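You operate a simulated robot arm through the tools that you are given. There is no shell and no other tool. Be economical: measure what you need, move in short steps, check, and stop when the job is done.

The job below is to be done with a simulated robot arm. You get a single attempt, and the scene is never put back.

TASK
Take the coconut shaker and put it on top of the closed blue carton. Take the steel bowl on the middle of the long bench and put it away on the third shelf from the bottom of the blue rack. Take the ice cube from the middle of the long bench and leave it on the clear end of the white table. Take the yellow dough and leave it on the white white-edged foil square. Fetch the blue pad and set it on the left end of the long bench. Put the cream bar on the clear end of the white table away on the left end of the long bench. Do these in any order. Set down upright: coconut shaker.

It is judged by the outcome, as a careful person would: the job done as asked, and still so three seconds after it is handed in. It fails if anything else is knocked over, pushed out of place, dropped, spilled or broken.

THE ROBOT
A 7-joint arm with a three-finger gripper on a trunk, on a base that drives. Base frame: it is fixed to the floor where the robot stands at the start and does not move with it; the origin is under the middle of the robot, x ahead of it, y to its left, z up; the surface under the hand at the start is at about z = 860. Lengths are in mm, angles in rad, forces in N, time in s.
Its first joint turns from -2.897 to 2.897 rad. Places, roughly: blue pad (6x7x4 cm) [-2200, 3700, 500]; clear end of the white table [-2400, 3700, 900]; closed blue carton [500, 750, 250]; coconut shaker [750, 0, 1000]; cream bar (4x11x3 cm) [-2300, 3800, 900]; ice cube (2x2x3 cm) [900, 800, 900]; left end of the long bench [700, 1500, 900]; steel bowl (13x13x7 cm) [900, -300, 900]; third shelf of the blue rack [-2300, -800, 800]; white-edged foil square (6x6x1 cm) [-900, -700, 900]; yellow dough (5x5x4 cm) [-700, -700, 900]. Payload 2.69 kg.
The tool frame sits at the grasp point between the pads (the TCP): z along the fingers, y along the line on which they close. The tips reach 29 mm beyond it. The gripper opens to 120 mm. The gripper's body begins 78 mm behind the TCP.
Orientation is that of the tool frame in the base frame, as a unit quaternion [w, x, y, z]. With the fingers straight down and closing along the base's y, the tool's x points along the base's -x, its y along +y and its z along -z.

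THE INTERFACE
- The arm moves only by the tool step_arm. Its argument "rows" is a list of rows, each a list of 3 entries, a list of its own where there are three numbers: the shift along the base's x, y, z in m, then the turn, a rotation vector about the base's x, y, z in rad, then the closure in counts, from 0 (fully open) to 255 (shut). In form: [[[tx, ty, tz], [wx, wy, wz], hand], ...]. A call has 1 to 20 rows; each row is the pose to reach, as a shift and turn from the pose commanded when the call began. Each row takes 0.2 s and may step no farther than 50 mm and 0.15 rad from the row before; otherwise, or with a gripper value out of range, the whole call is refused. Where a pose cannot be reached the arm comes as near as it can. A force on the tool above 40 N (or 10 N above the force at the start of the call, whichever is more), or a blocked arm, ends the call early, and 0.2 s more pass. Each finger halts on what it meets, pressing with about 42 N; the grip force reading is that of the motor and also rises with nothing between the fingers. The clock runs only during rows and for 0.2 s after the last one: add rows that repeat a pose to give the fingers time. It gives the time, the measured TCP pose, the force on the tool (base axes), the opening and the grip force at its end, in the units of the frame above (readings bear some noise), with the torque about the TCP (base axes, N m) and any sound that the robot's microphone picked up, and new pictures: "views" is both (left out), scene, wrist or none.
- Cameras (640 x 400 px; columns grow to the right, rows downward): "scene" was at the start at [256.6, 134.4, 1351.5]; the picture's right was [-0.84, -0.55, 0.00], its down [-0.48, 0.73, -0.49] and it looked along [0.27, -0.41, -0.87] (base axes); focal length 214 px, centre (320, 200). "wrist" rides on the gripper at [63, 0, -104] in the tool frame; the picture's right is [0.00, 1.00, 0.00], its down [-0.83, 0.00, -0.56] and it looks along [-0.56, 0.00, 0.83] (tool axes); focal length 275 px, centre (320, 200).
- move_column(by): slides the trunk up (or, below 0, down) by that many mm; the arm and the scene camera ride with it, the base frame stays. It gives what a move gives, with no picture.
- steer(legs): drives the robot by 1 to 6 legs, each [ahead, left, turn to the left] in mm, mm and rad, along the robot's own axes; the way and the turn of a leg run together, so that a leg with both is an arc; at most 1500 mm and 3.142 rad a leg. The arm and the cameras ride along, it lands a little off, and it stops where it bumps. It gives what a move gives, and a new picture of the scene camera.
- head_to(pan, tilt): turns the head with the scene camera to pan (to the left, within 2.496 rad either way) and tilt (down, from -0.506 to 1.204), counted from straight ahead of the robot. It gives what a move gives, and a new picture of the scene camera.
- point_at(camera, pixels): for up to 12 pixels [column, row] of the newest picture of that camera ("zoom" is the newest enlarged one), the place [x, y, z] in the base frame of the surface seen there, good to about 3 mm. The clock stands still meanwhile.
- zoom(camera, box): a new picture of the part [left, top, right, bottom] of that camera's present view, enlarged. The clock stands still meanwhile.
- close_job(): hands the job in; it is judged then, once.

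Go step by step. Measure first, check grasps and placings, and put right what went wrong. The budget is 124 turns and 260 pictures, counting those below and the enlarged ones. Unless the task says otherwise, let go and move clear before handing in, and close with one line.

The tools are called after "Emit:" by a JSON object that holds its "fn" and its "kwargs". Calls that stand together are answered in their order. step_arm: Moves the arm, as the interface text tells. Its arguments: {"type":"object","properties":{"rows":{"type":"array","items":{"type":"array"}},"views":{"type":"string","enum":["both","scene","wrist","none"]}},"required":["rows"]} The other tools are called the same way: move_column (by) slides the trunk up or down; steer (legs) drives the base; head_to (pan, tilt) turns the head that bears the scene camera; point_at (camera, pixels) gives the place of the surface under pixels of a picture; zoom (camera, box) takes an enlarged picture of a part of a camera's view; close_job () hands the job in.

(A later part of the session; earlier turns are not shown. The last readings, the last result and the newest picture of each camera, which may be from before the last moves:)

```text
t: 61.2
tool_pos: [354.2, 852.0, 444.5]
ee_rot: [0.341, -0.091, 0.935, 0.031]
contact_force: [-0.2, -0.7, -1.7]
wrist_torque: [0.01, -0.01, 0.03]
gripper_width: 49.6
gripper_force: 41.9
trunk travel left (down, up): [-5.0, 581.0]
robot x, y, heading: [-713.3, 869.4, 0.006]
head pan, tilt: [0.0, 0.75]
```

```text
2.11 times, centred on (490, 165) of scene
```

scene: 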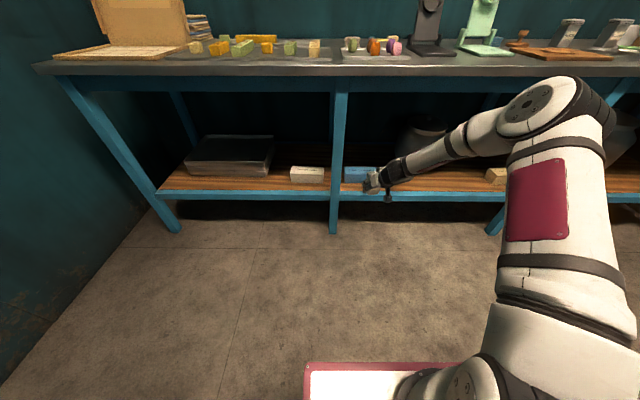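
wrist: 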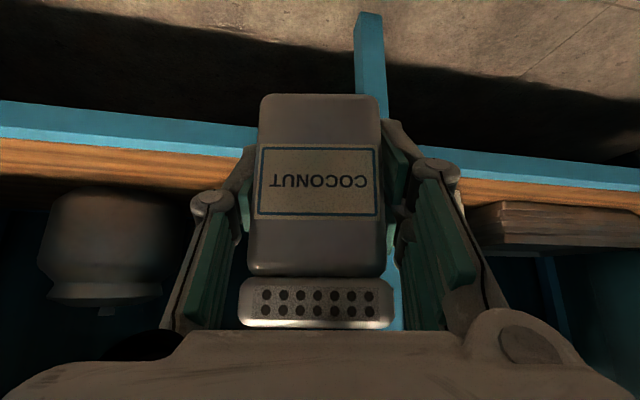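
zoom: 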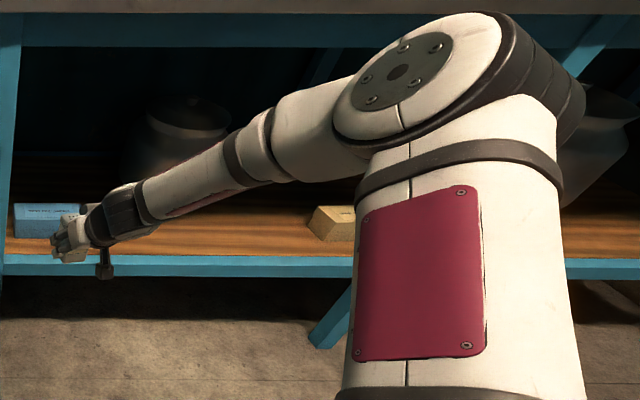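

Emit:
{"fn": "point_at", "kwargs": {"camera": "scene", "pixels": [[410, 165], [435, 152], [455, 142], [480, 130], [500, 120], [480, 115], [530, 95], [560, 85], [590, 95], [440, 142], [460, 130], [400, 175]]}}

```text
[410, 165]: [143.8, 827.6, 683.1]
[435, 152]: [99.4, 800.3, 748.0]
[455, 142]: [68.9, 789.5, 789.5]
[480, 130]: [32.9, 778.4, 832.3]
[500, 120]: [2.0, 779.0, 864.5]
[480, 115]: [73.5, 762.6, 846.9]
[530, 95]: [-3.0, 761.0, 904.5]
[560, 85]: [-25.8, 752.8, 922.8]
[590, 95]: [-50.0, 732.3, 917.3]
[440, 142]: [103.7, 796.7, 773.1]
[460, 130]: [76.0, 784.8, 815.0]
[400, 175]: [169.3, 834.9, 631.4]
```

The forearm's top edge will end about 75 mm short of the bench edge, which is safe. I drive forward 222 mm with the shaker over the carton.

Emit:
{"fn": "steer", "kwargs": {"legs": [[222, 0, 0]]}}

Emit:
{"fn": "step_arm", "kwargs": {"rows": [[[0, 0, 0], [0, 0, 0], 255]], "views": "wrist"}}

Emit:
{"fn": "zoom", "kwargs": {"camera": "scene", "box": [280, 100, 480, 225]}}

```text
t: 62.9
tool_pos: [576.6, 856.9, 442.8]
ee_rot: [0.342, -0.092, 0.935, 0.032]
contact_force: [0.0, 0.2, -1.4]
wrist_torque: [0.02, 0.02, 0.01]
gripper_width: 49.1
gripper_force: 42.2
trunk travel left (down, up): [-5.0, 581.0]
robot x, y, heading: [-494.8, 870.2, 0.013]
head pan, tilt: [0.0, 0.75]
```

scene: 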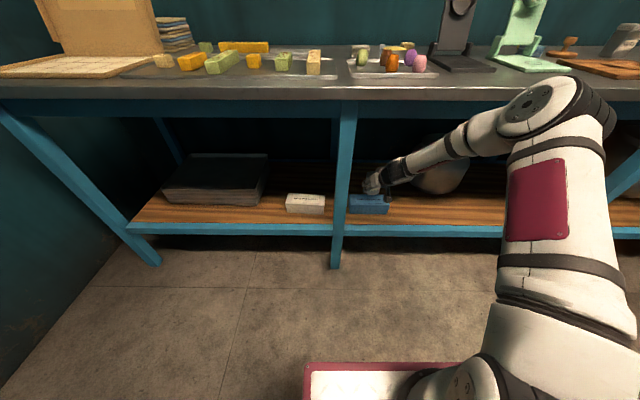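

```text
t: 63.3
tool_pos: [575.5, 857.2, 444.4]
ee_rot: [0.341, -0.092, 0.935, 0.032]
contact_force: [-0.1, -0.1, -1.3]
wrist_torque: [0.02, 0.02, 0.01]
gripper_width: 49.2
gripper_force: 41.9
trunk travel left (down, up): [-5.0, 581.0]
robot x, y, heading: [-492.3, 874.3, 0.008]
head pan, tilt: [0.0, 0.75]
```

wrist: 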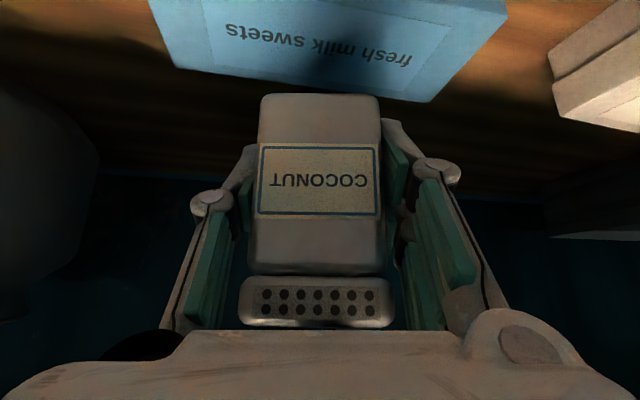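

```text
3.20 times, centred on (380, 162) of scene
```

zoom: 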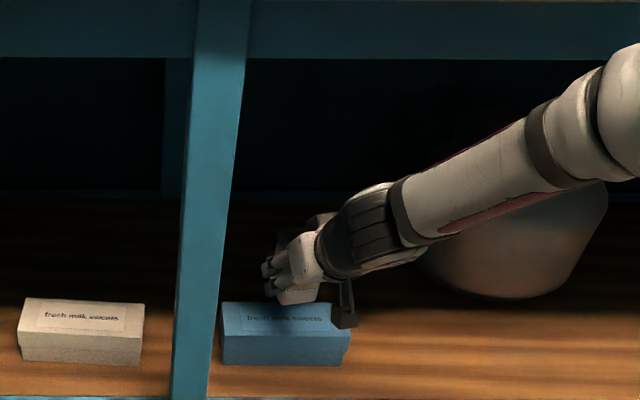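

The shaker is over the carton. I lower it slowly by about 49 mm.

Emit:
{"fn": "step_arm", "kwargs": {"rows": [[[0, 0, -0.015], [0, 0, 0], 255], [[0, 0, -0.03], [0, 0, 0], 255], [[0, 0, -0.04], [0, 0, 0], 255], [[0, 0, -0.045], [0, 0, 0], 255], [[0, 0, -0.048], [0, 0, 0], 255], [[0, 0, -0.05], [0, 0, 0], 255], [[0, 0, -0.05], [0, 0, 0], 255]], "views": "wrist"}}

```text
t: 64.9
tool_pos: [576.6, 856.1, 396.8]
ee_rot: [0.344, -0.092, 0.934, 0.031]
contact_force: [-2.4, 0.5, 16.8]
wrist_torque: [-0.23, 0.13, 0.0]
gripper_width: 49.3
gripper_force: 41.9
trunk travel left (down, up): [-5.0, 581.0]
robot x, y, heading: [-489.9, 874.5, 0.007]
head pan, tilt: [0.0, 0.75]
```

wrist: 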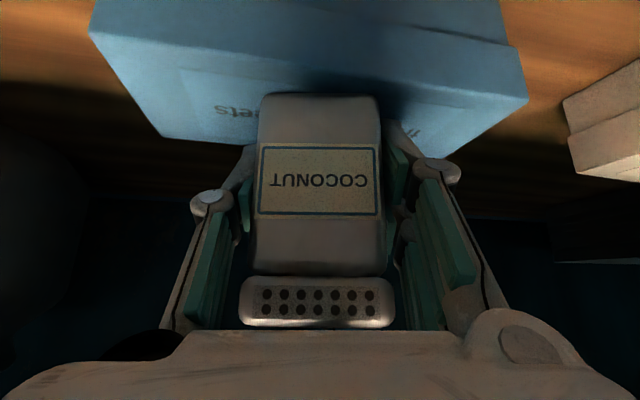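

There's firm contact at 17 N and the shaker is seated. I relieve the pressure, open slowly and retreat along the tool axis.

Emit:
{"fn": "step_arm", "kwargs": {"rows": [[[0, 0, 0.002], [0, 0, 0], 255], [[0, 0, 0.002], [0, 0, 0], 140], [[0, 0, 0.002], [0, 0, 0], 110], [[0, 0, 0.002], [0, 0, 0], 80], [[0, 0, 0.002], [0, 0, 0], 80], [[-0.0127, -0.0024, 0.0173], [0, 0, 0], 80], [[-0.038, -0.007, 0.048], [0, 0, 0], 80], [[-0.06, -0.011, 0.075], [0, 0, 0], 80], [[-0.08, -0.014, 0.096], [0, 0, 0], 80], [[-0.08, -0.014, 0.096], [0, 0, 0], 80]], "views": "both"}}

```text
t: 67.1
tool_pos: [495.4, 842.9, 489.3]
ee_rot: [0.342, -0.092, 0.935, 0.031]
contact_force: [0.1, -0.2, 0.1]
wrist_torque: [0.02, 0.0, 0.01]
gripper_width: 82.2
gripper_force: 0.0
trunk travel left (down, up): [-5.0, 581.0]
robot x, y, heading: [-492.6, 871.0, 0.008]
head pan, tilt: [0.0, 0.75]
```

scene: 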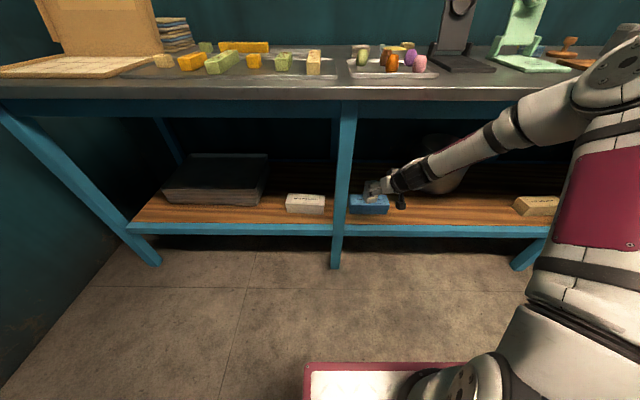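
wrist: 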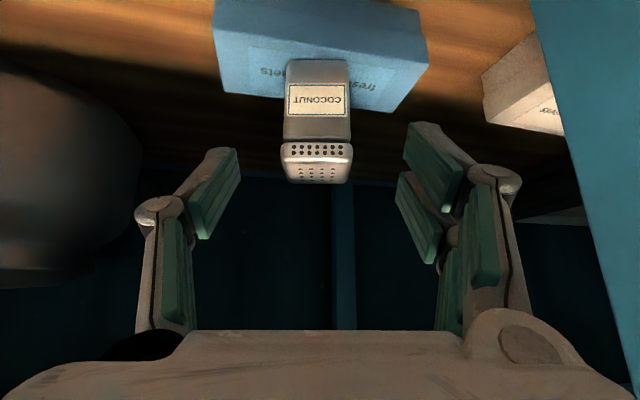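

The shaker stands upright on the carton. I back away, raise the trunk and straighten the tool for the ice cube.

Emit:
{"fn": "steer", "kwargs": {"legs": [[-330, 0, 0]]}}

Emit:
{"fn": "move_column", "kwargs": {"by": 380}}

Emit:
{"fn": "step_arm", "kwargs": {"rows": [[[-0.04, 0, 0.04], [-0.0129, 0.1395, -0.0355], 80], [[-0.08, 0, 0.08], [-0.0259, 0.2791, -0.0709], 80], [[-0.11, 0, 0.12], [-0.0388, 0.4186, -0.1064], 80], [[-0.14, 0, 0.16], [-0.0518, 0.5582, -0.1418], 80], [[-0.17, 0, 0.2], [-0.0647, 0.6977, -0.1773], 80], [[-0.2, 0, 0.24], [-0.0647, 0.6977, -0.1773], 140], [[-0.23, 0, 0.26], [-0.0647, 0.6977, -0.1773], 150], [[-0.23, 0, 0.26], [-0.0647, 0.6977, -0.1773], 150]], "views": "scene"}}

```text
t: 69.3
tool_pos: [161.5, 836.4, 489.9]
ee_rot: [0.341, -0.091, 0.935, 0.032]
contact_force: [0.0, -0.3, 0.8]
wrist_torque: [0.0, 0.03, 0.0]
gripper_width: 82.3
gripper_force: 0.0
trunk travel left (down, up): [-5.0, 581.0]
robot x, y, heading: [-825.7, 871.0, 0.009]
head pan, tilt: [0.0, 0.75]
```

scene: 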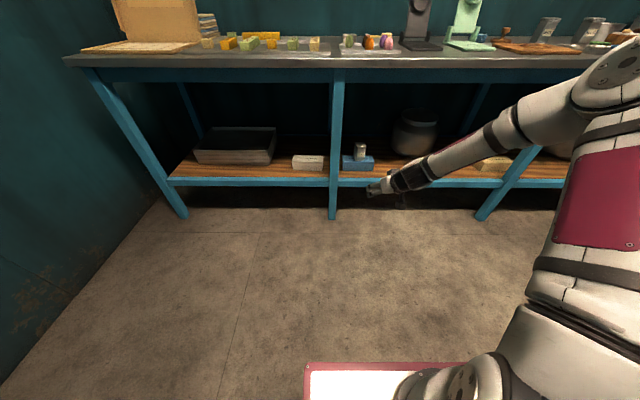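

```text
t: 73.0
tool_pos: [161.3, 836.9, 869.1]
ee_rot: [0.341, -0.09, 0.935, 0.031]
contact_force: [0.4, 0.0, 0.0]
wrist_torque: [-0.02, -0.01, -0.01]
gripper_width: 82.3
gripper_force: 0.1
trunk travel left (down, up): [-385.0, 201.0]
robot x, y, heading: [-826.0, 874.7, 0.009]
head pan, tilt: [0.0, 0.75]
```

```text
refused: row 1 steps farther than a row can; nothing moved
```

The shaker still stands fine at (360,150). I resend the arm move with shorter steps.

Emit:
{"fn": "step_arm", "kwargs": {"rows": [[[-0.03, 0, 0.03], [-0.0129, 0.1395, -0.0355], 80], [[-0.06, 0, 0.06], [-0.0259, 0.2791, -0.0709], 80], [[-0.09, 0, 0.09], [-0.0388, 0.4186, -0.1064], 80], [[-0.12, 0, 0.12], [-0.0518, 0.5582, -0.1418], 80], [[-0.15, 0, 0.15], [-0.0647, 0.6977, -0.1773], 80], [[-0.18, 0, 0.18], [-0.0647, 0.6977, -0.1773], 140], [[-0.21, 0, 0.21], [-0.0647, 0.6977, -0.1773], 150], [[-0.24, 0, 0.24], [-0.0647, 0.6977, -0.1773], 150], [[-0.27, 0, 0.26], [-0.0647, 0.6977, -0.1773], 150], [[-0.27, 0, 0.26], [-0.0647, 0.6977, -0.1773], 150]], "views": "none"}}

Emit:
{"fn": "steer", "kwargs": {"legs": [[930, 0, 0]]}}

Emit:
{"fn": "step_arm", "kwargs": {"rows": [[[0, 0, 0], [0, 0, 0], 150]], "views": "wrist"}}

```text
t: 75.2
tool_pos: [-107.7, 836.8, 1130.2]
ee_rot: [-0.001, -0.003, 1.0, 0.0]
contact_force: [-0.4, -0.8, 1.0]
wrist_torque: [0.0, -0.01, -0.01]
gripper_width: 49.6
gripper_force: 0.0
trunk travel left (down, up): [-385.0, 201.0]
robot x, y, heading: [-824.2, 867.3, 0.006]
head pan, tilt: [0.0, 0.75]
```

```text
t: 79.6
tool_pos: [764.2, 843.2, 1128.7]
ee_rot: [-0.001, -0.005, 1.0, 0.001]
contact_force: [0.1, -0.4, -0.2]
wrist_torque: [-0.03, 0.03, 0.02]
gripper_width: 49.2
gripper_force: 0.1
trunk travel left (down, up): [-385.0, 201.0]
robot x, y, heading: [43.2, 877.7, 0.012]
head pan, tilt: [0.0, 0.75]
stopped in leg 1: the robot was blocked; the commanded pose is now the measured one
```

scene: 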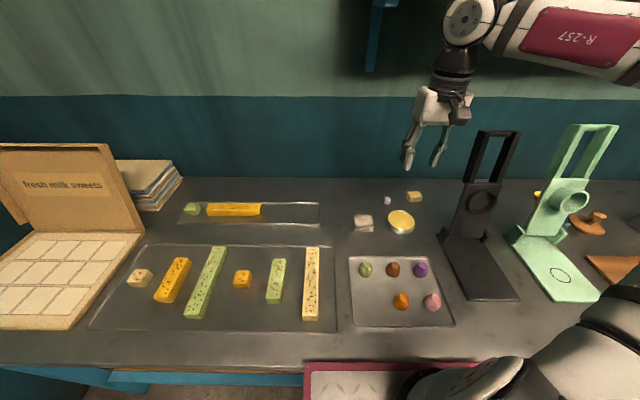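

```text
t: 80.0
tool_pos: [764.6, 843.4, 1129.4]
ee_rot: [0.0, -0.005, 1.0, 0.001]
contact_force: [-0.7, -0.5, -0.6]
wrist_torque: [0.02, 0.0, 0.01]
gripper_width: 49.6
gripper_force: 0.1
trunk travel left (down, up): [-385.0, 201.0]
robot x, y, heading: [43.0, 873.7, 0.011]
head pan, tilt: [0.0, 0.75]
```

wrist: 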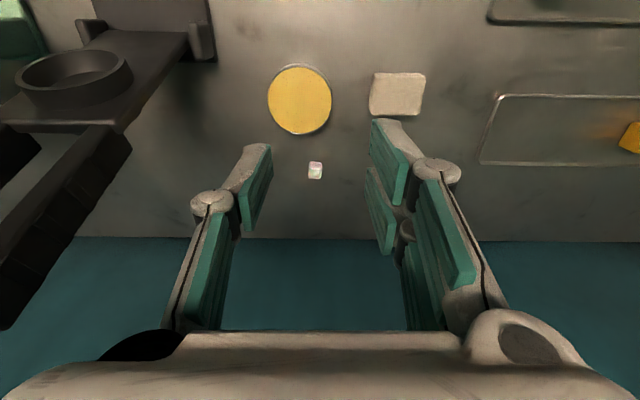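

The robot's base bumped lightly at x=43, close to the bench; the objects look undisturbed. I measure the ice cube at (316,170).

Emit:
{"fn": "point_at", "kwargs": {"camera": "wrist", "pixels": [[316, 167], [316, 175], [311, 167], [320, 167], [300, 130], [395, 110], [100, 75]]}}

Emit:
{"fn": "zoom", "kwargs": {"camera": "wrist", "box": [284, 150, 348, 190]}}

```text
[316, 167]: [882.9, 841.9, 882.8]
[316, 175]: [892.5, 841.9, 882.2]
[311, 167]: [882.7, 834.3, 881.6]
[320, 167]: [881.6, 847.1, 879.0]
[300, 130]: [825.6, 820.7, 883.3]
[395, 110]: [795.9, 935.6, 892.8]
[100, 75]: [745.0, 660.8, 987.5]
```

```text
10.00 times, centred on (316, 170) of wrist
```

zoom: 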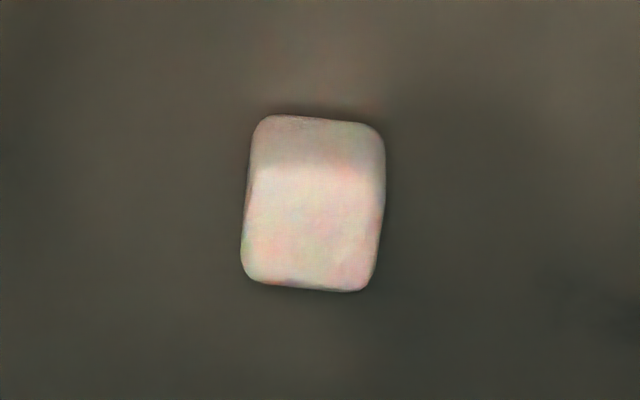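

The ice cube is centred at about (887,841) with its top at 882. I move above it, descend and grip.

Emit:
{"fn": "step_arm", "kwargs": {"rows": [[[0.04, -0.001, 0], [0, 0, 0], 150], [[0.08, -0.002, 0], [0, 0, 0], 150], [[0.122, -0.002, 0], [0, 0, 0], 150], [[0.122, -0.002, -0.045], [0, 0, 0], 150], [[0.122, -0.002, -0.09], [0, 0, 0], 150], [[0.122, -0.002, -0.135], [0, 0, 0], 150], [[0.122, -0.002, -0.175], [0, 0, 0], 150], [[0.122, -0.002, -0.175], [0, 0, 0], 150]], "views": "wrist"}}

```text
t: 81.8
tool_pos: [886.5, 840.9, 953.4]
ee_rot: [-0.001, -0.006, 1.0, 0.001]
contact_force: [-0.4, 1.0, 0.3]
wrist_torque: [-0.02, 0.02, -0.02]
gripper_width: 49.5
gripper_force: 0.1
trunk travel left (down, up): [-385.0, 201.0]
robot x, y, heading: [45.1, 877.2, 0.013]
head pan, tilt: [0.0, 0.75]
```

wrist: 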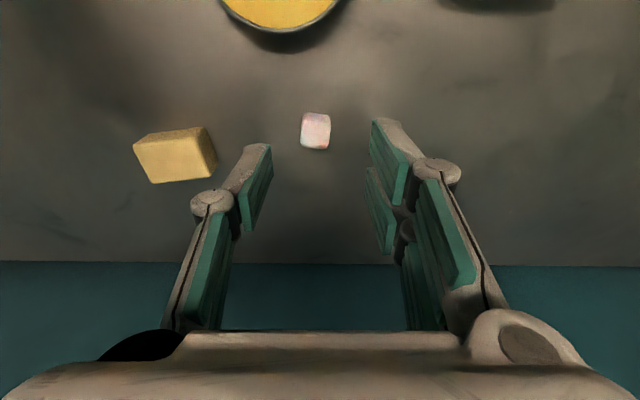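

Aligned, with the yellow bar clear to the left. I descend and close.

Emit:
{"fn": "step_arm", "kwargs": {"rows": [[[0, 0, -0.03], [0, 0, 0], 150], [[0, 0, -0.05], [0, 0, 0], 150], [[0, 0, -0.059], [0, 0, 0], 150], [[0, 0, -0.059], [0, 0, 0], 190], [[0, 0, -0.059], [0, 0, 0], 225], [[0, 0, -0.059], [0, 0, 0], 255], [[0, 0, -0.059], [0, 0, 0], 255], [[0, 0, -0.04], [0, 0, 0], 255], [[0, 0, -0.02], [0, 0, 0], 255], [[0, 0, 0.01], [0, 0, 0], 255], [[0, 0, 0.01], [0, 0, 0], 255]], "views": "wrist"}}

```text
t: 84.2
tool_pos: [885.8, 839.9, 962.7]
ee_rot: [-0.001, -0.003, 1.0, 0.002]
contact_force: [-0.7, 0.4, 0.8]
wrist_torque: [-0.01, 0.0, 0.01]
gripper_width: 17.1
gripper_force: 42.2
trunk travel left (down, up): [-385.0, 201.0]
robot x, y, heading: [42.5, 875.1, 0.011]
head pan, tilt: [0.0, 0.75]
```

wrist: 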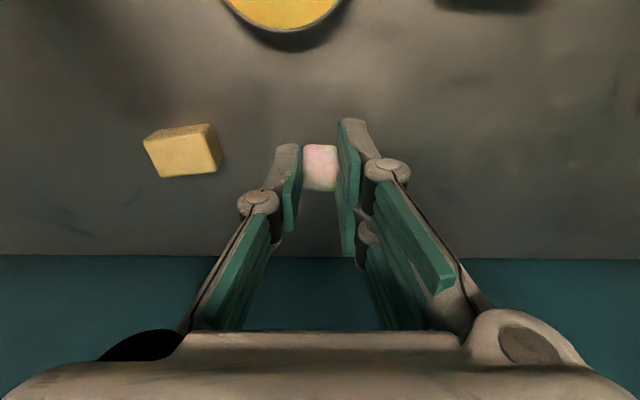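

The ice is gripped (17 mm). I lift, retract, back off and head toward the white table, stopping partway to look.

Emit:
{"fn": "step_arm", "kwargs": {"rows": [[[0, 0, 0.04], [0, 0, 0], 255], [[0, 0, 0.08], [0, 0, 0], 255], [[0, 0, 0.12], [0, 0, 0], 255], [[0, 0, 0.16], [0, 0, 0], 255], [[-0.04, 0, 0.18], [0, 0, 0], 255], [[-0.08, 0, 0.18], [0, 0, 0], 255], [[-0.12, 0, 0.18], [0, 0, 0], 255], [[-0.16, 0, 0.18], [0, 0, 0], 255], [[-0.2, 0, 0.18], [0, 0, 0], 255], [[-0.24, 0, 0.18], [0, 0, 0], 255]], "views": "wrist"}}

Emit:
{"fn": "steer", "kwargs": {"legs": [[-900, 0, 0], [0, 0, 2.1], [1200, 0, 0]]}}

Emit:
{"fn": "head_to", "kwargs": {"pan": 0.0, "tilt": 0.5}}

```text
t: 86.4
tool_pos: [645.6, 842.4, 1144.9]
ee_rot: [-0.001, -0.005, 1.0, 0.001]
contact_force: [-0.1, -0.5, -1.1]
wrist_torque: [0.0, 0.06, 0.01]
gripper_width: 17.1
gripper_force: 42.2
trunk travel left (down, up): [-385.0, 201.0]
robot x, y, heading: [44.4, 875.3, 0.011]
head pan, tilt: [0.0, 0.75]
```

wrist: 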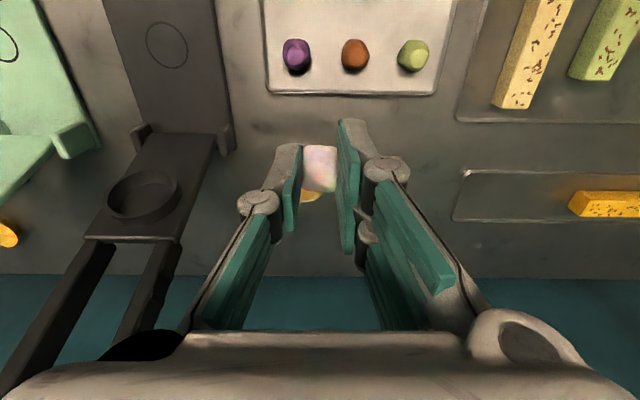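

```text
t: 99.2
tool_pos: [-1409.9, 1841.6, 1146.3]
ee_rot: [0.001, 0.865, -0.501, 0.0]
contact_force: [0.1, -0.4, -0.3]
wrist_torque: [-0.04, 0.0, 0.0]
gripper_width: 17.4
gripper_force: 41.7
trunk travel left (down, up): [-385.0, 201.0]
robot x, y, heading: [-1147.1, 1299.6, 2.089]
head pan, tilt: [0.0, 0.75]
stopped in leg 3: the robot was blocked; the commanded pose is now the measured one
```

scene: 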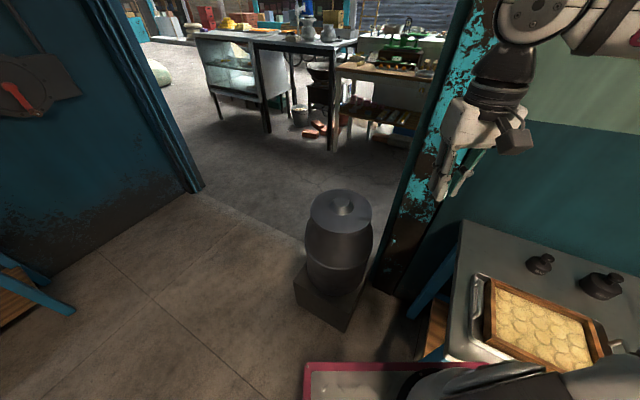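

```text
t: 99.9
tool_pos: [-1410.0, 1840.9, 1146.0]
ee_rot: [0.0, 0.865, -0.502, -0.001]
contact_force: [0.4, -0.2, -0.5]
wrist_torque: [-0.01, -0.01, 0.01]
gripper_width: 17.1
gripper_force: 42.4
trunk travel left (down, up): [-385.0, 201.0]
robot x, y, heading: [-1148.0, 1299.4, 2.09]
head pan, tilt: [0.0, 0.499]
```

scene: 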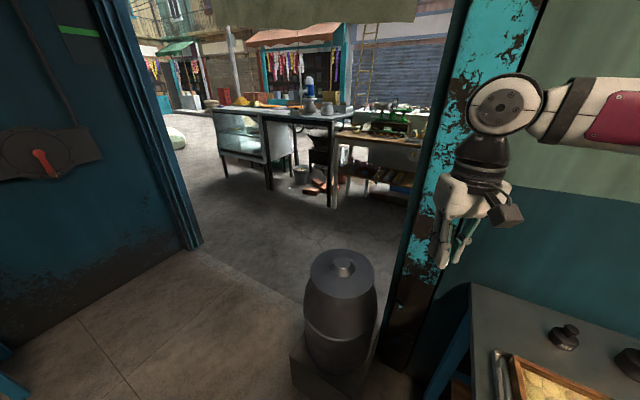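

I bumped the small sweets table on the right; its items still stand. The white table is outside through the doorway, so I measure the doorway, barrel and tables.

Emit:
{"fn": "point_at", "kwargs": {"camera": "scene", "pixels": [[195, 248], [405, 300], [340, 265], [320, 370], [290, 350], [265, 190], [330, 205], [290, 115], [380, 140], [250, 118], [430, 300], [350, 110]]}}

Emit:
{"fn": "zoom", "kwargs": {"camera": "scene", "box": [190, 70, 450, 230]}}

Emit:
{"fn": "head_to", "kwargs": {"pan": -0.5, "tilt": 1.0}}

```text
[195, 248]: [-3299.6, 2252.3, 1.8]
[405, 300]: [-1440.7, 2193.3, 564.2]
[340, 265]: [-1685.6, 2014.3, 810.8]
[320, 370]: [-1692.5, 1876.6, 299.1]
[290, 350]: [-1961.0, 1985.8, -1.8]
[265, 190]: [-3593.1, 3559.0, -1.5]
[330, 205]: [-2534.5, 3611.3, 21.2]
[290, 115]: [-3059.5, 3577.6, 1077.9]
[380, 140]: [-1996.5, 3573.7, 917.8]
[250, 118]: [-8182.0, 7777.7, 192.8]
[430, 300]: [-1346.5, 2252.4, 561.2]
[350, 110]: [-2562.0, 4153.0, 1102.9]
```

```text
2.46 times, centred on (320, 150) of scene
```

zoom: 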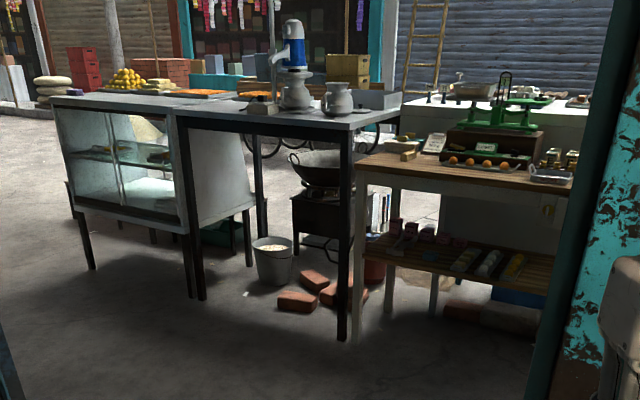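

```text
t: 100.8
tool_pos: [-1411.2, 1842.9, 1145.9]
ee_rot: [0.001, 0.865, -0.502, 0.0]
contact_force: [0.5, -0.3, -0.2]
wrist_torque: [0.02, 0.0, -0.01]
gripper_width: 17.1
gripper_force: 42.4
trunk travel left (down, up): [-385.0, 201.0]
robot x, y, heading: [-1146.3, 1300.0, 2.09]
head pan, tilt: [-0.499, 1.0]
```

scene: 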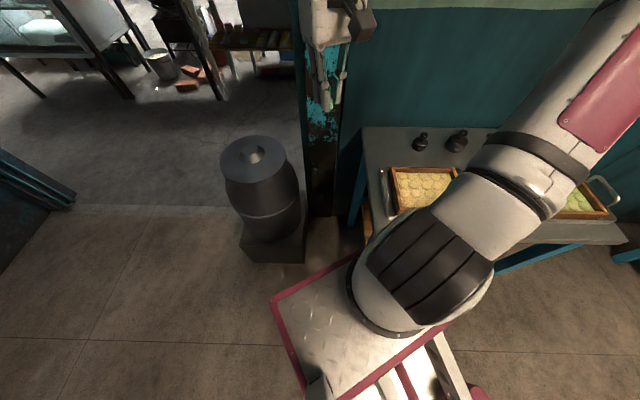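

The white table is the white-legged one outside (front edge y≈3573, x around -2500 to -1500). I back off, face +y, slide left past the barrel and drive through the doorway.

Emit:
{"fn": "steer", "kwargs": {"legs": [[-180, 0, 0], [0, 0, -0.519], [0, 1370, 0], [1450, 0, 0]]}}

Emit:
{"fn": "head_to", "kwargs": {"pan": -0.3, "tilt": 0.7}}

```text
t: 117.1
tool_pos: [-2405.2, 3188.1, 1145.4]
ee_rot: [0.0, 0.709, -0.705, 0.0]
contact_force: [-0.1, 0.1, -0.1]
wrist_torque: [0.01, -0.01, 0.01]
gripper_width: 17.1
gripper_force: 42.0
trunk travel left (down, up): [-385.0, 201.0]
robot x, y, heading: [-2441.5, 2589.0, 1.568]
head pan, tilt: [-0.499, 1.0]
```

scene: 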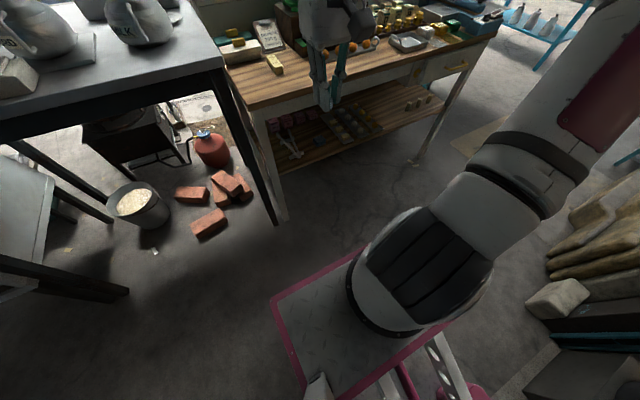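

```text
t: 117.9
tool_pos: [-2405.4, 3187.8, 1145.9]
ee_rot: [0.001, 0.708, -0.706, -0.001]
contact_force: [0.2, 0.6, 0.1]
wrist_torque: [-0.02, -0.02, 0.01]
gripper_width: 17.2
gripper_force: 41.4
trunk travel left (down, up): [-385.0, 201.0]
robot x, y, heading: [-2442.3, 2587.3, 1.58]
head pan, tilt: [-0.3, 0.7]
```

scene: 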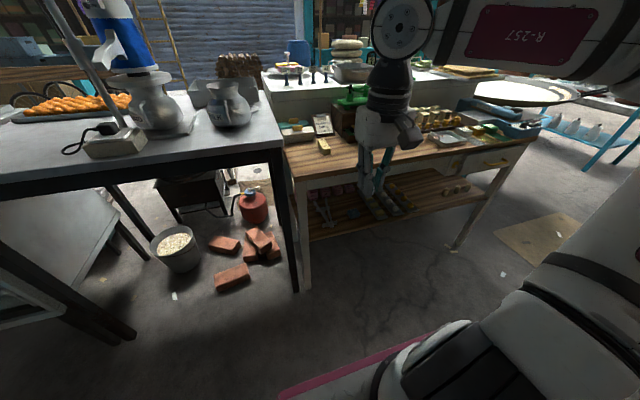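

Emit:
{"fn": "zoom", "kwargs": {"camera": "scene", "box": [270, 90, 430, 190]}}

Emit:
{"fn": "zoom", "kwargs": {"camera": "scene", "box": [285, 160, 495, 250]}}

Emit:
{"fn": "point_at", "kwargs": {"camera": "scene", "pixels": [[297, 173], [323, 144], [322, 124], [308, 128], [340, 120], [295, 265], [278, 150], [330, 175], [325, 210], [455, 190], [344, 195]]}}

```text
4.00 times, centred on (350, 140) of scene
```

zoom: 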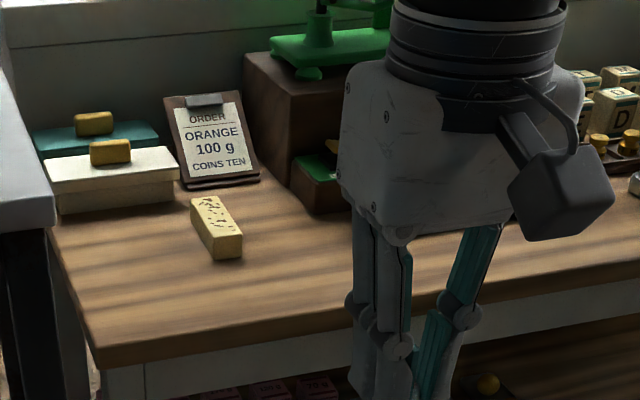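

```text
3.05 times, centred on (390, 205) of scene
```

zoom: 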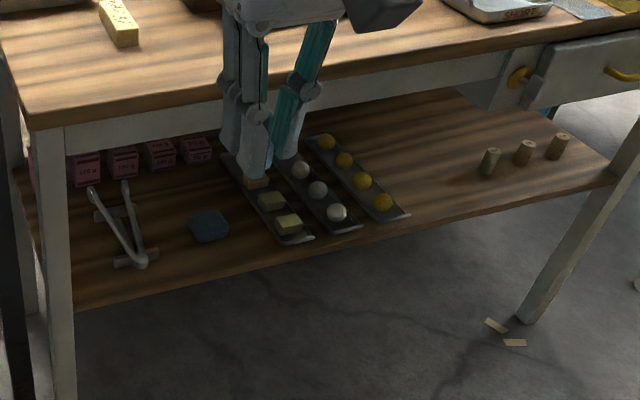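

```text
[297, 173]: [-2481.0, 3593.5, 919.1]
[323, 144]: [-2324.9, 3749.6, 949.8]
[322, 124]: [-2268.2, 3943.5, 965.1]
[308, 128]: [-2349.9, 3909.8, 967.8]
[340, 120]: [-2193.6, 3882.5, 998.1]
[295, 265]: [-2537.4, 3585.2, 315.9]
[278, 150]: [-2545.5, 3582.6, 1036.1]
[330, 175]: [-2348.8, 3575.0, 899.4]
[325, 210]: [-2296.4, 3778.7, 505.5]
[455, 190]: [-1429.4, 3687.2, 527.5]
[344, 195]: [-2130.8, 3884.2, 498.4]
```

Tabletop z≈919, with the cream bar at (-2325,3750) on the clear left end; the blue pad is on the lower shelf around scene (353,213). I drive 300 forward, move the ice above a clear spot and look with the wrist camera.

Emit:
{"fn": "steer", "kwargs": {"legs": [[300, 0, 0]]}}

Emit:
{"fn": "step_arm", "kwargs": {"rows": [[[0.005, 0.04, 0], [0, 0, 0], 255], [[0.01, 0.08, 0], [0, 0, 0], 255], [[0.01, 0.12, 0], [0, 0, 0], 255], [[0.01, 0.16, 0], [0, 0, 0], 255], [[0.01, 0.185, -0.03], [0, 0, 0], 255], [[0.01, 0.185, -0.07], [0, 0, 0], 255], [[0.01, 0.185, -0.07], [0, 0, 0], 255]], "views": "wrist"}}

```text
t: 120.0
tool_pos: [-2405.2, 3488.4, 1146.0]
ee_rot: [0.001, 0.708, -0.706, 0.0]
contact_force: [-0.7, 0.2, 0.1]
wrist_torque: [-0.01, -0.03, 0.01]
gripper_width: 17.1
gripper_force: 41.9
trunk travel left (down, up): [-385.0, 201.0]
robot x, y, heading: [-2444.7, 2889.0, 1.572]
head pan, tilt: [-0.3, 0.7]
```

scene: 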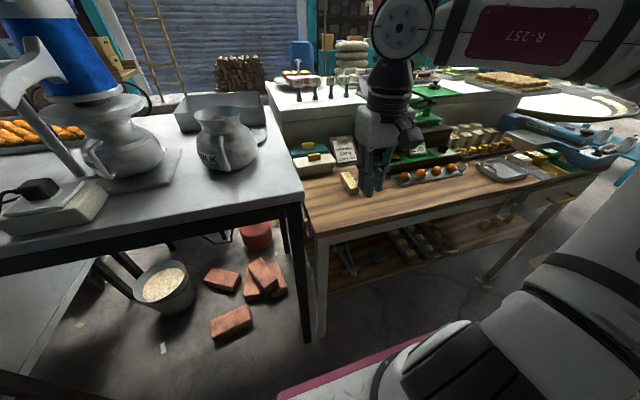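

```text
t: 121.5
tool_pos: [-2396.2, 3673.4, 1075.9]
ee_rot: [0.001, 0.708, -0.707, -0.001]
contact_force: [-0.8, -0.8, 0.3]
wrist_torque: [0.0, -0.01, 0.03]
gripper_width: 17.0
gripper_force: 42.2
trunk travel left (down, up): [-385.0, 201.0]
robot x, y, heading: [-2444.8, 2888.9, 1.575]
head pan, tilt: [-0.3, 0.7]
```

wrist: 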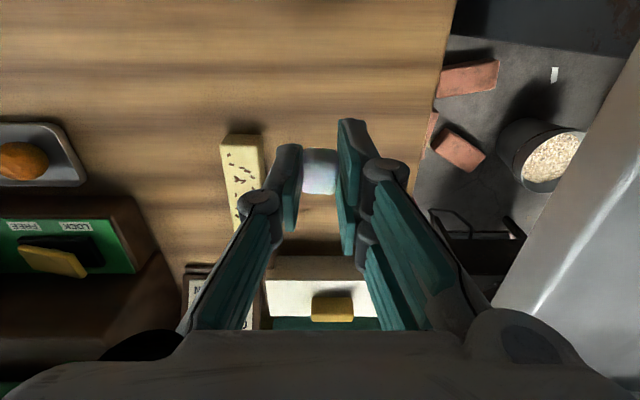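

I measure the bar and table edge so the finger opening won't touch the bar.

Emit:
{"fn": "point_at", "kwargs": {"camera": "wrist", "pixels": [[222, 150], [262, 150], [240, 136], [225, 215], [300, 120], [330, 240], [430, 100], [410, 200], [330, 60], [242, 150], [244, 190]]}}

```text
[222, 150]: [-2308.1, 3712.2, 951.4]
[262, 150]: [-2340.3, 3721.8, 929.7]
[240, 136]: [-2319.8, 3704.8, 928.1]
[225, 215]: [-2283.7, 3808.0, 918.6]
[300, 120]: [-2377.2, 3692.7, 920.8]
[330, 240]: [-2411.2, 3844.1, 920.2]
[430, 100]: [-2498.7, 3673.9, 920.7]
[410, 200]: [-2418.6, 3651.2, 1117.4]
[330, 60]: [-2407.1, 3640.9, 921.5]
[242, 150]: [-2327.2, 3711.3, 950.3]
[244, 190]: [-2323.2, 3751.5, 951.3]
```

I lower the ice at (-2405,3650), clear of the bar.

Emit:
{"fn": "step_arm", "kwargs": {"rows": [[[-0.009, -0.023, -0.03], [0, 0, 0], 255], [[-0.009, -0.023, -0.07], [0, 0, 0], 255], [[-0.009, -0.023, -0.1], [0, 0, 0], 255], [[-0.009, -0.023, -0.115], [0, 0, 0], 255], [[-0.009, -0.023, -0.12], [0, 0, 0], 255], [[-0.009, -0.023, -0.12], [0, 0, 0], 255]], "views": "wrist"}}

```text
t: 123.0
tool_pos: [-2403.9, 3650.4, 955.9]
ee_rot: [0.0, 0.708, -0.707, -0.001]
contact_force: [-0.6, 1.7, 12.2]
wrist_torque: [0.17, -0.04, 0.03]
gripper_width: 17.3
gripper_force: 41.5
trunk travel left (down, up): [-385.0, 201.0]
robot x, y, heading: [-2441.5, 2887.4, 1.571]
head pan, tilt: [-0.3, 0.7]
```

wrist: 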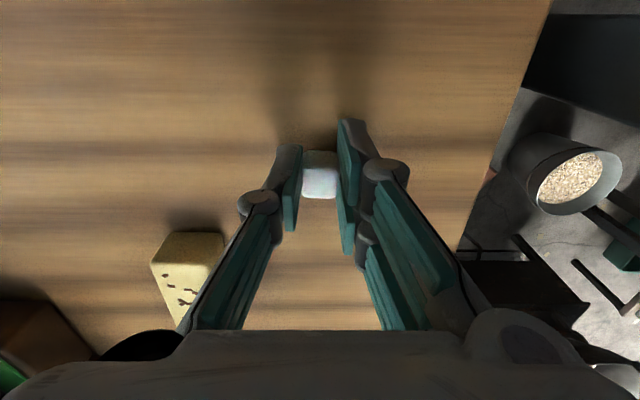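

Contact is at 12 N, so the ice is on the table. I release with a small opening and rise.

Emit:
{"fn": "step_arm", "kwargs": {"rows": [[[0, 0, 0.001], [0, 0, 0], 255], [[0, 0, 0.001], [0, 0, 0], 205], [[0, 0, 0.001], [0, 0, 0], 180], [[0, 0, 0.001], [0, 0, 0], 165], [[0, 0, 0.03], [0, 0, 0], 165], [[0, 0, 0.07], [0, 0, 0], 165], [[0, 0.02, 0.11], [0, 0, 0], 165], [[0, 0.03, 0.15], [0, 0, 0], 130], [[0.02, 0.05, 0.17], [0, 0, 0], 130], [[0.02, 0.05, 0.17], [0, 0, 0], 130]], "views": "wrist"}}

```text
t: 125.2
tool_pos: [-2383.0, 3699.4, 1124.9]
ee_rot: [0.001, 0.708, -0.707, -0.001]
contact_force: [-0.7, 0.0, -0.3]
wrist_torque: [-0.02, 0.0, 0.03]
gripper_width: 58.9
gripper_force: 0.1
trunk travel left (down, up): [-385.0, 201.0]
robot x, y, heading: [-2440.4, 2889.0, 1.573]
head pan, tilt: [-0.3, 0.7]
```

wrist: 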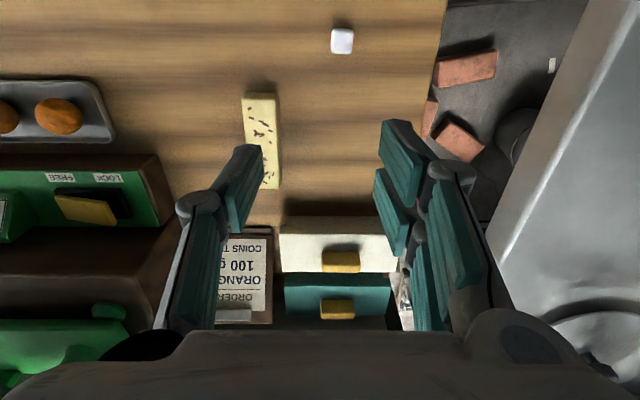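

The ice sits on the table at (342,40). Next is the cream bar, so I measure its outline.

Emit:
{"fn": "point_at", "kwargs": {"camera": "wrist", "pixels": [[244, 100], [275, 100], [246, 140], [277, 140], [265, 183], [279, 183], [259, 97], [262, 140], [270, 180], [342, 42]]}}

Emit:
{"fn": "zoom", "kwargs": {"camera": "wrist", "box": [200, 70, 328, 150]}}

```text
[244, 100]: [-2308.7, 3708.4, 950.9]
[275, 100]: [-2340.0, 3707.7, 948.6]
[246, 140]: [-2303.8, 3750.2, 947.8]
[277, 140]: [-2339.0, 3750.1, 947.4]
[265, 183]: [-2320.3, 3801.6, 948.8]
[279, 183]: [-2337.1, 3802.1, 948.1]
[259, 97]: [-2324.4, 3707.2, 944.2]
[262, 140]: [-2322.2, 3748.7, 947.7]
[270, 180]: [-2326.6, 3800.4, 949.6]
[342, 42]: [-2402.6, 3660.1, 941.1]
```

```text
5.00 times, centred on (264, 110) of wrist
```

zoom: 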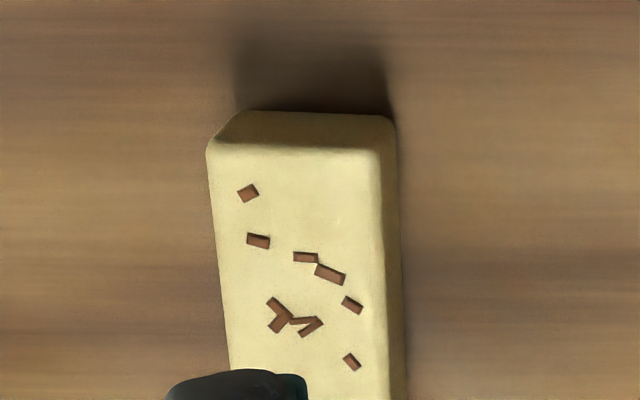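

The bar is centred at (-2323,3757), 36 wide and aligned with y. I move above, descend and grip.

Emit:
{"fn": "step_arm", "kwargs": {"rows": [[[0.03, 0.03, 0], [0, 0, 0], 110], [[0.06, 0.058, 0], [0, 0, 0], 110], [[0.06, 0.058, -0.045], [0, 0, 0], 110], [[0.06, 0.058, -0.09], [0, 0, 0], 110], [[0.06, 0.058, -0.135], [0, 0, 0], 110], [[0.06, 0.058, -0.16], [0, 0, 0], 110], [[0.06, 0.058, -0.172], [0, 0, 0], 110], [[0.06, 0.058, -0.172], [0, 0, 0], 150], [[0.06, 0.058, -0.172], [0, 0, 0], 190], [[0.06, 0.058, -0.172], [0, 0, 0], 255], [[0.06, 0.058, -0.172], [0, 0, 0], 255], [[0.06, 0.058, -0.165], [0, 0, 0], 255], [[0.06, 0.058, -0.15], [0, 0, 0], 255], [[0.06, 0.058, -0.13], [0, 0, 0], 255], [[0.06, 0.058, -0.13], [0, 0, 0], 255]], "views": "wrist"}}

```text
t: 128.3
tool_pos: [-2323.8, 3758.5, 997.5]
ee_rot: [0.0, 0.708, -0.706, 0.0]
contact_force: [-0.2, -0.1, -0.7]
wrist_torque: [0.0, 0.02, 0.0]
gripper_width: 34.5
gripper_force: 42.0
trunk travel left (down, up): [-385.0, 201.0]
robot x, y, heading: [-2443.2, 2888.9, 1.566]
head pan, tilt: [-0.3, 0.7]
```

wrist: 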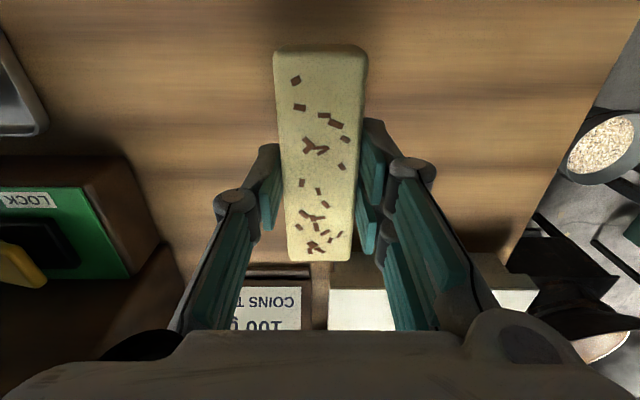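

The bar is gripped at 34.5 mm. I lift, retract, and drive back through the doorway to the bench's left end.

Emit:
{"fn": "step_arm", "kwargs": {"rows": [[[0, 0, 0.04], [0, 0, 0], 255], [[0, 0, 0.08], [0, 0, 0], 255], [[0, -0.03, 0.11], [0, 0, 0], 255], [[0, -0.06, 0.14], [0, 0, 0], 255], [[0, -0.1, 0.145], [0, 0, 0], 255], [[0, -0.14, 0.145], [0, 0, 0], 255], [[0, -0.18, 0.145], [0, 0, 0], 255], [[-0.02, -0.22, 0.145], [0, 0, 0], 255], [[-0.04, -0.26, 0.145], [0, 0, 0], 255]], "views": "scene"}}

Emit:
{"fn": "steer", "kwargs": {"legs": [[-1000, 0, 0], [-700, 0, 0], [0, 0, -1.571], [1400, 0, 0]]}}

Emit:
{"fn": "head_to", "kwargs": {"pan": 0.3, "tilt": 0.5}}

```text
t: 130.3
tool_pos: [-2363.4, 3498.1, 1142.5]
ee_rot: [0.0, -0.707, 0.707, 0.0]
contact_force: [0.3, 0.1, -2.0]
wrist_torque: [-0.06, 0.0, -0.01]
gripper_width: 34.1
gripper_force: 41.9
trunk travel left (down, up): [-385.0, 201.0]
robot x, y, heading: [-2445.3, 2885.7, 1.569]
head pan, tilt: [-0.3, 0.7]
```

scene: 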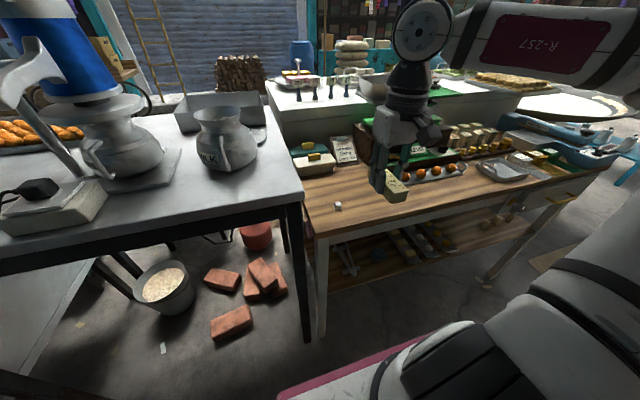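

```text
t: 149.3
tool_pos: [-448.8, 1082.9, 1141.4]
ee_rot: [0.0, 0.007, 1.0, 0.001]
contact_force: [0.0, 0.3, -1.1]
wrist_torque: [-0.02, 0.02, -0.01]
gripper_width: 34.1
gripper_force: 41.8
trunk travel left (down, up): [-385.0, 201.0]
robot x, y, heading: [-1058.6, 1175.5, -0.015]
head pan, tilt: [-0.3, 0.7]
```

scene: 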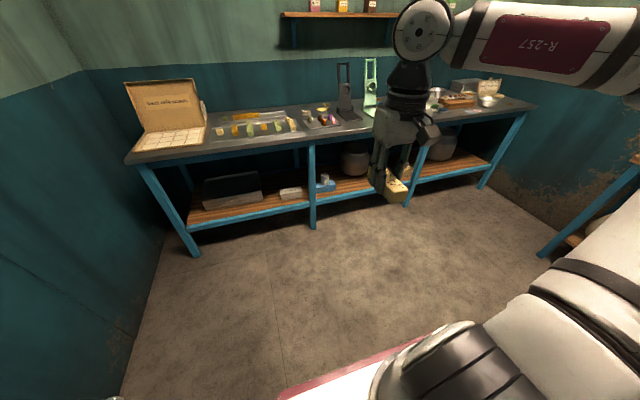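

```text
t: 150.3
tool_pos: [-447.6, 1083.1, 1141.7]
ee_rot: [0.001, 0.007, 1.0, 0.001]
contact_force: [0.1, -0.1, -1.9]
wrist_torque: [-0.02, 0.02, -0.02]
gripper_width: 34.4
gripper_force: 42.6
trunk travel left (down, up): [-385.0, 201.0]
robot x, y, heading: [-1058.8, 1171.9, -0.014]
head pan, tilt: [0.3, 0.499]
```

scene: 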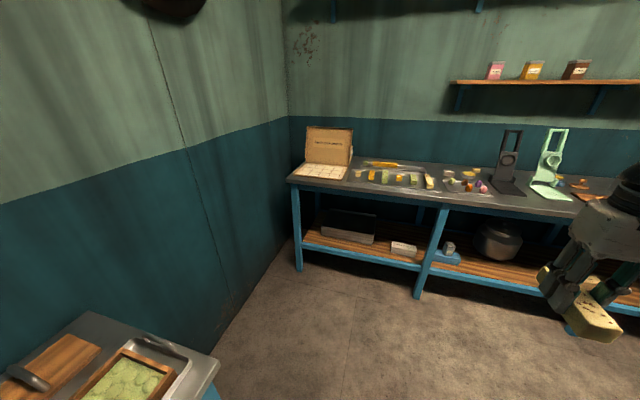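

I measure the sweets-table corner at (218,360) and the bench's left end for a clear spot.

Emit:
{"fn": "point_at", "kwargs": {"camera": "scene", "pixels": [[215, 365], [300, 185], [340, 178], [352, 183], [435, 188], [370, 163]]}}

Emit:
{"fn": "steer", "kwargs": {"legs": [[1000, 0, 0.014]]}}

Emit:
{"fn": "head_to", "kwargs": {"pan": 0.5, "tilt": 0.75}}

```text
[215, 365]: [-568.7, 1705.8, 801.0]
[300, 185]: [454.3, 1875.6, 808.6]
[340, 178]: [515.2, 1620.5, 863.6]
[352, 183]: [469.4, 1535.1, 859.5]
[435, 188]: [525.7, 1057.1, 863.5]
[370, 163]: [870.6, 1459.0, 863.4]
```

```text
t: 155.5
tool_pos: [554.9, 1064.1, 1142.5]
ee_rot: [0.0, 0.009, 1.0, 0.001]
contact_force: [-0.1, 0.2, -0.8]
wrist_torque: [-0.01, 0.02, 0.0]
gripper_width: 34.3
gripper_force: 42.3
trunk travel left (down, up): [-385.0, 201.0]
robot x, y, heading: [-56.2, 1156.9, -0.022]
head pan, tilt: [0.3, 0.499]
```

scene: 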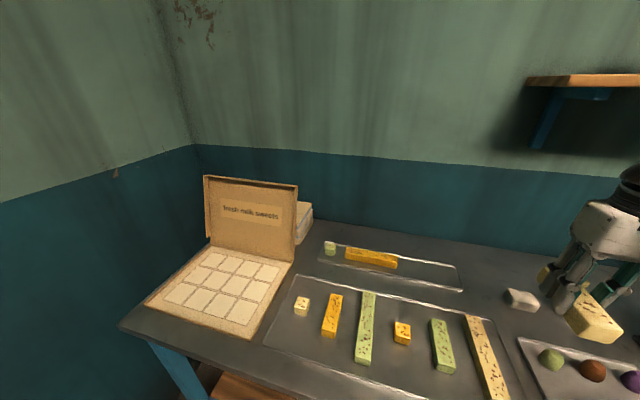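

```text
t: 156.3
tool_pos: [553.8, 1062.4, 1141.0]
ee_rot: [0.0, 0.011, 1.0, 0.001]
contact_force: [0.1, -0.5, -2.4]
wrist_torque: [-0.02, -0.02, 0.0]
gripper_width: 34.4
gripper_force: 41.9
trunk travel left (down, up): [-385.0, 201.0]
robot x, y, heading: [-55.4, 1154.1, -0.02]
head pan, tilt: [0.499, 0.75]
```

scene: 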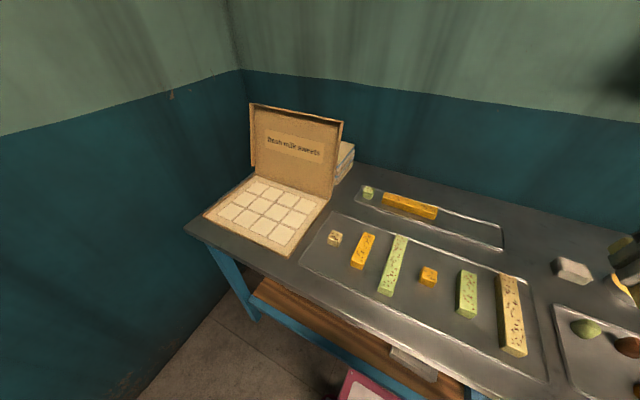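

I measure the free strip between the box, the big tray and the small tray.

Emit:
{"fn": "zoom", "kwargs": {"camera": "scene", "box": [270, 150, 430, 270]}}

Emit:
{"fn": "point_at", "kwargs": {"camera": "scene", "pixels": [[330, 212], [298, 262], [360, 188], [330, 202], [292, 252], [342, 205], [400, 225], [370, 205], [355, 160], [500, 248], [365, 190], [345, 195]]}}

```text
3.33 times, centred on (350, 210) of scene
```

zoom: 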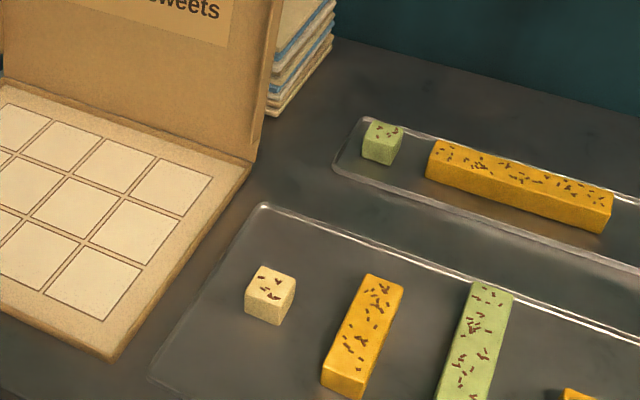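

```text
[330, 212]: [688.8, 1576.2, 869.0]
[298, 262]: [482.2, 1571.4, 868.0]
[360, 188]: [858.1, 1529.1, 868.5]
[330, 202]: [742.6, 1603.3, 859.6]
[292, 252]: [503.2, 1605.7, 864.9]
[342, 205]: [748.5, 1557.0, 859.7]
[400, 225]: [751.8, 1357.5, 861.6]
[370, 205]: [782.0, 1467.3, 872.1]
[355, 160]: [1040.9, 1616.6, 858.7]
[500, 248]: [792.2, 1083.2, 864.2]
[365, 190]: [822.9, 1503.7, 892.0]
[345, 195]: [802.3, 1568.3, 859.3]
```

The bare strip between the trays (x 690–782) suits the bar laid along y at about (735,1530), with room for the pad beside it at y≈1420. I shift the robot left and swing the gripper 90°.

Emit:
{"fn": "steer", "kwargs": {"legs": [[0, 180, 0.02]]}}

Emit:
{"fn": "step_arm", "kwargs": {"rows": [[[0.016, 0.026, 0], [0, 0, 0.143], 255], [[0.033, 0.052, 0], [0, 0, 0.286], 255], [[0.049, 0.078, 0], [0, 0, 0.428], 255], [[0.066, 0.104, 0], [0, 0, 0.571], 255], [[0.082, 0.13, 0], [0, 0, 0.714], 255], [[0.098, 0.157, 0], [0, 0, 0.857], 255], [[0.115, 0.183, 0], [0, 0, 1.0], 255], [[0.131, 0.209, 0], [0, 0, 1.142], 255], [[0.147, 0.235, 0], [0, 0, 1.285], 255], [[0.164, 0.26, 0], [0, 0, 1.428], 255], [[0.18, 0.285, 0], [0, 0, 1.571], 255], [[0.18, 0.285, 0], [0, 0, 1.571], 255]], "views": "both"}}

```text
t: 157.8
tool_pos: [558.9, 1257.5, 1141.0]
ee_rot: [0.001, 0.0, 1.0, 0.001]
contact_force: [-0.3, 0.4, -1.9]
wrist_torque: [0.03, -0.02, -0.01]
gripper_width: 34.3
gripper_force: 42.2
trunk travel left (down, up): [-385.0, 201.0]
robot x, y, heading: [-53.5, 1337.8, -0.0]
head pan, tilt: [0.499, 0.75]
```

scene: 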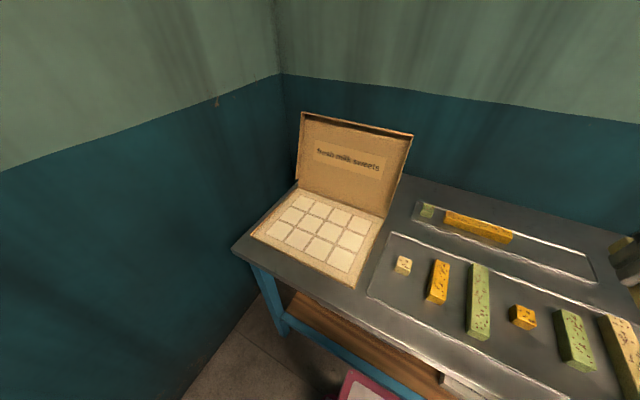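

```text
t: 160.4
tool_pos: [602.9, 1572.2, 1103.8]
ee_rot: [0.0, -0.706, 0.708, 0.0]
contact_force: [-0.4, 0.3, -1.4]
wrist_torque: [0.02, -0.01, 0.03]
gripper_width: 34.3
gripper_force: 42.3
out of reach, approached as far as the arm can: row 9, 10, 11, 12
trunk travel left (down, up): [-385.0, 201.0]
robot x, y, heading: [-51.1, 1337.3, 0.009]
head pan, tilt: [0.499, 0.75]
```

scene: 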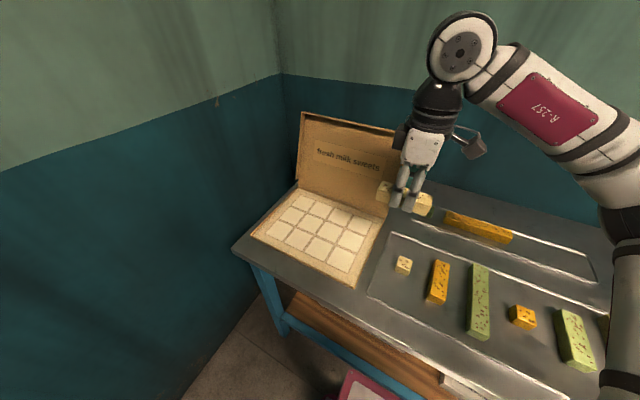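
wrist: 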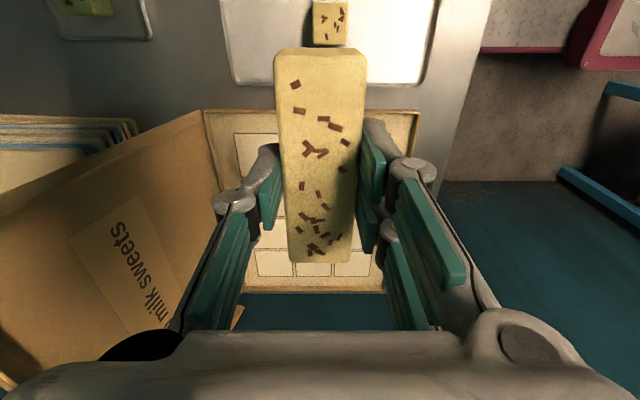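

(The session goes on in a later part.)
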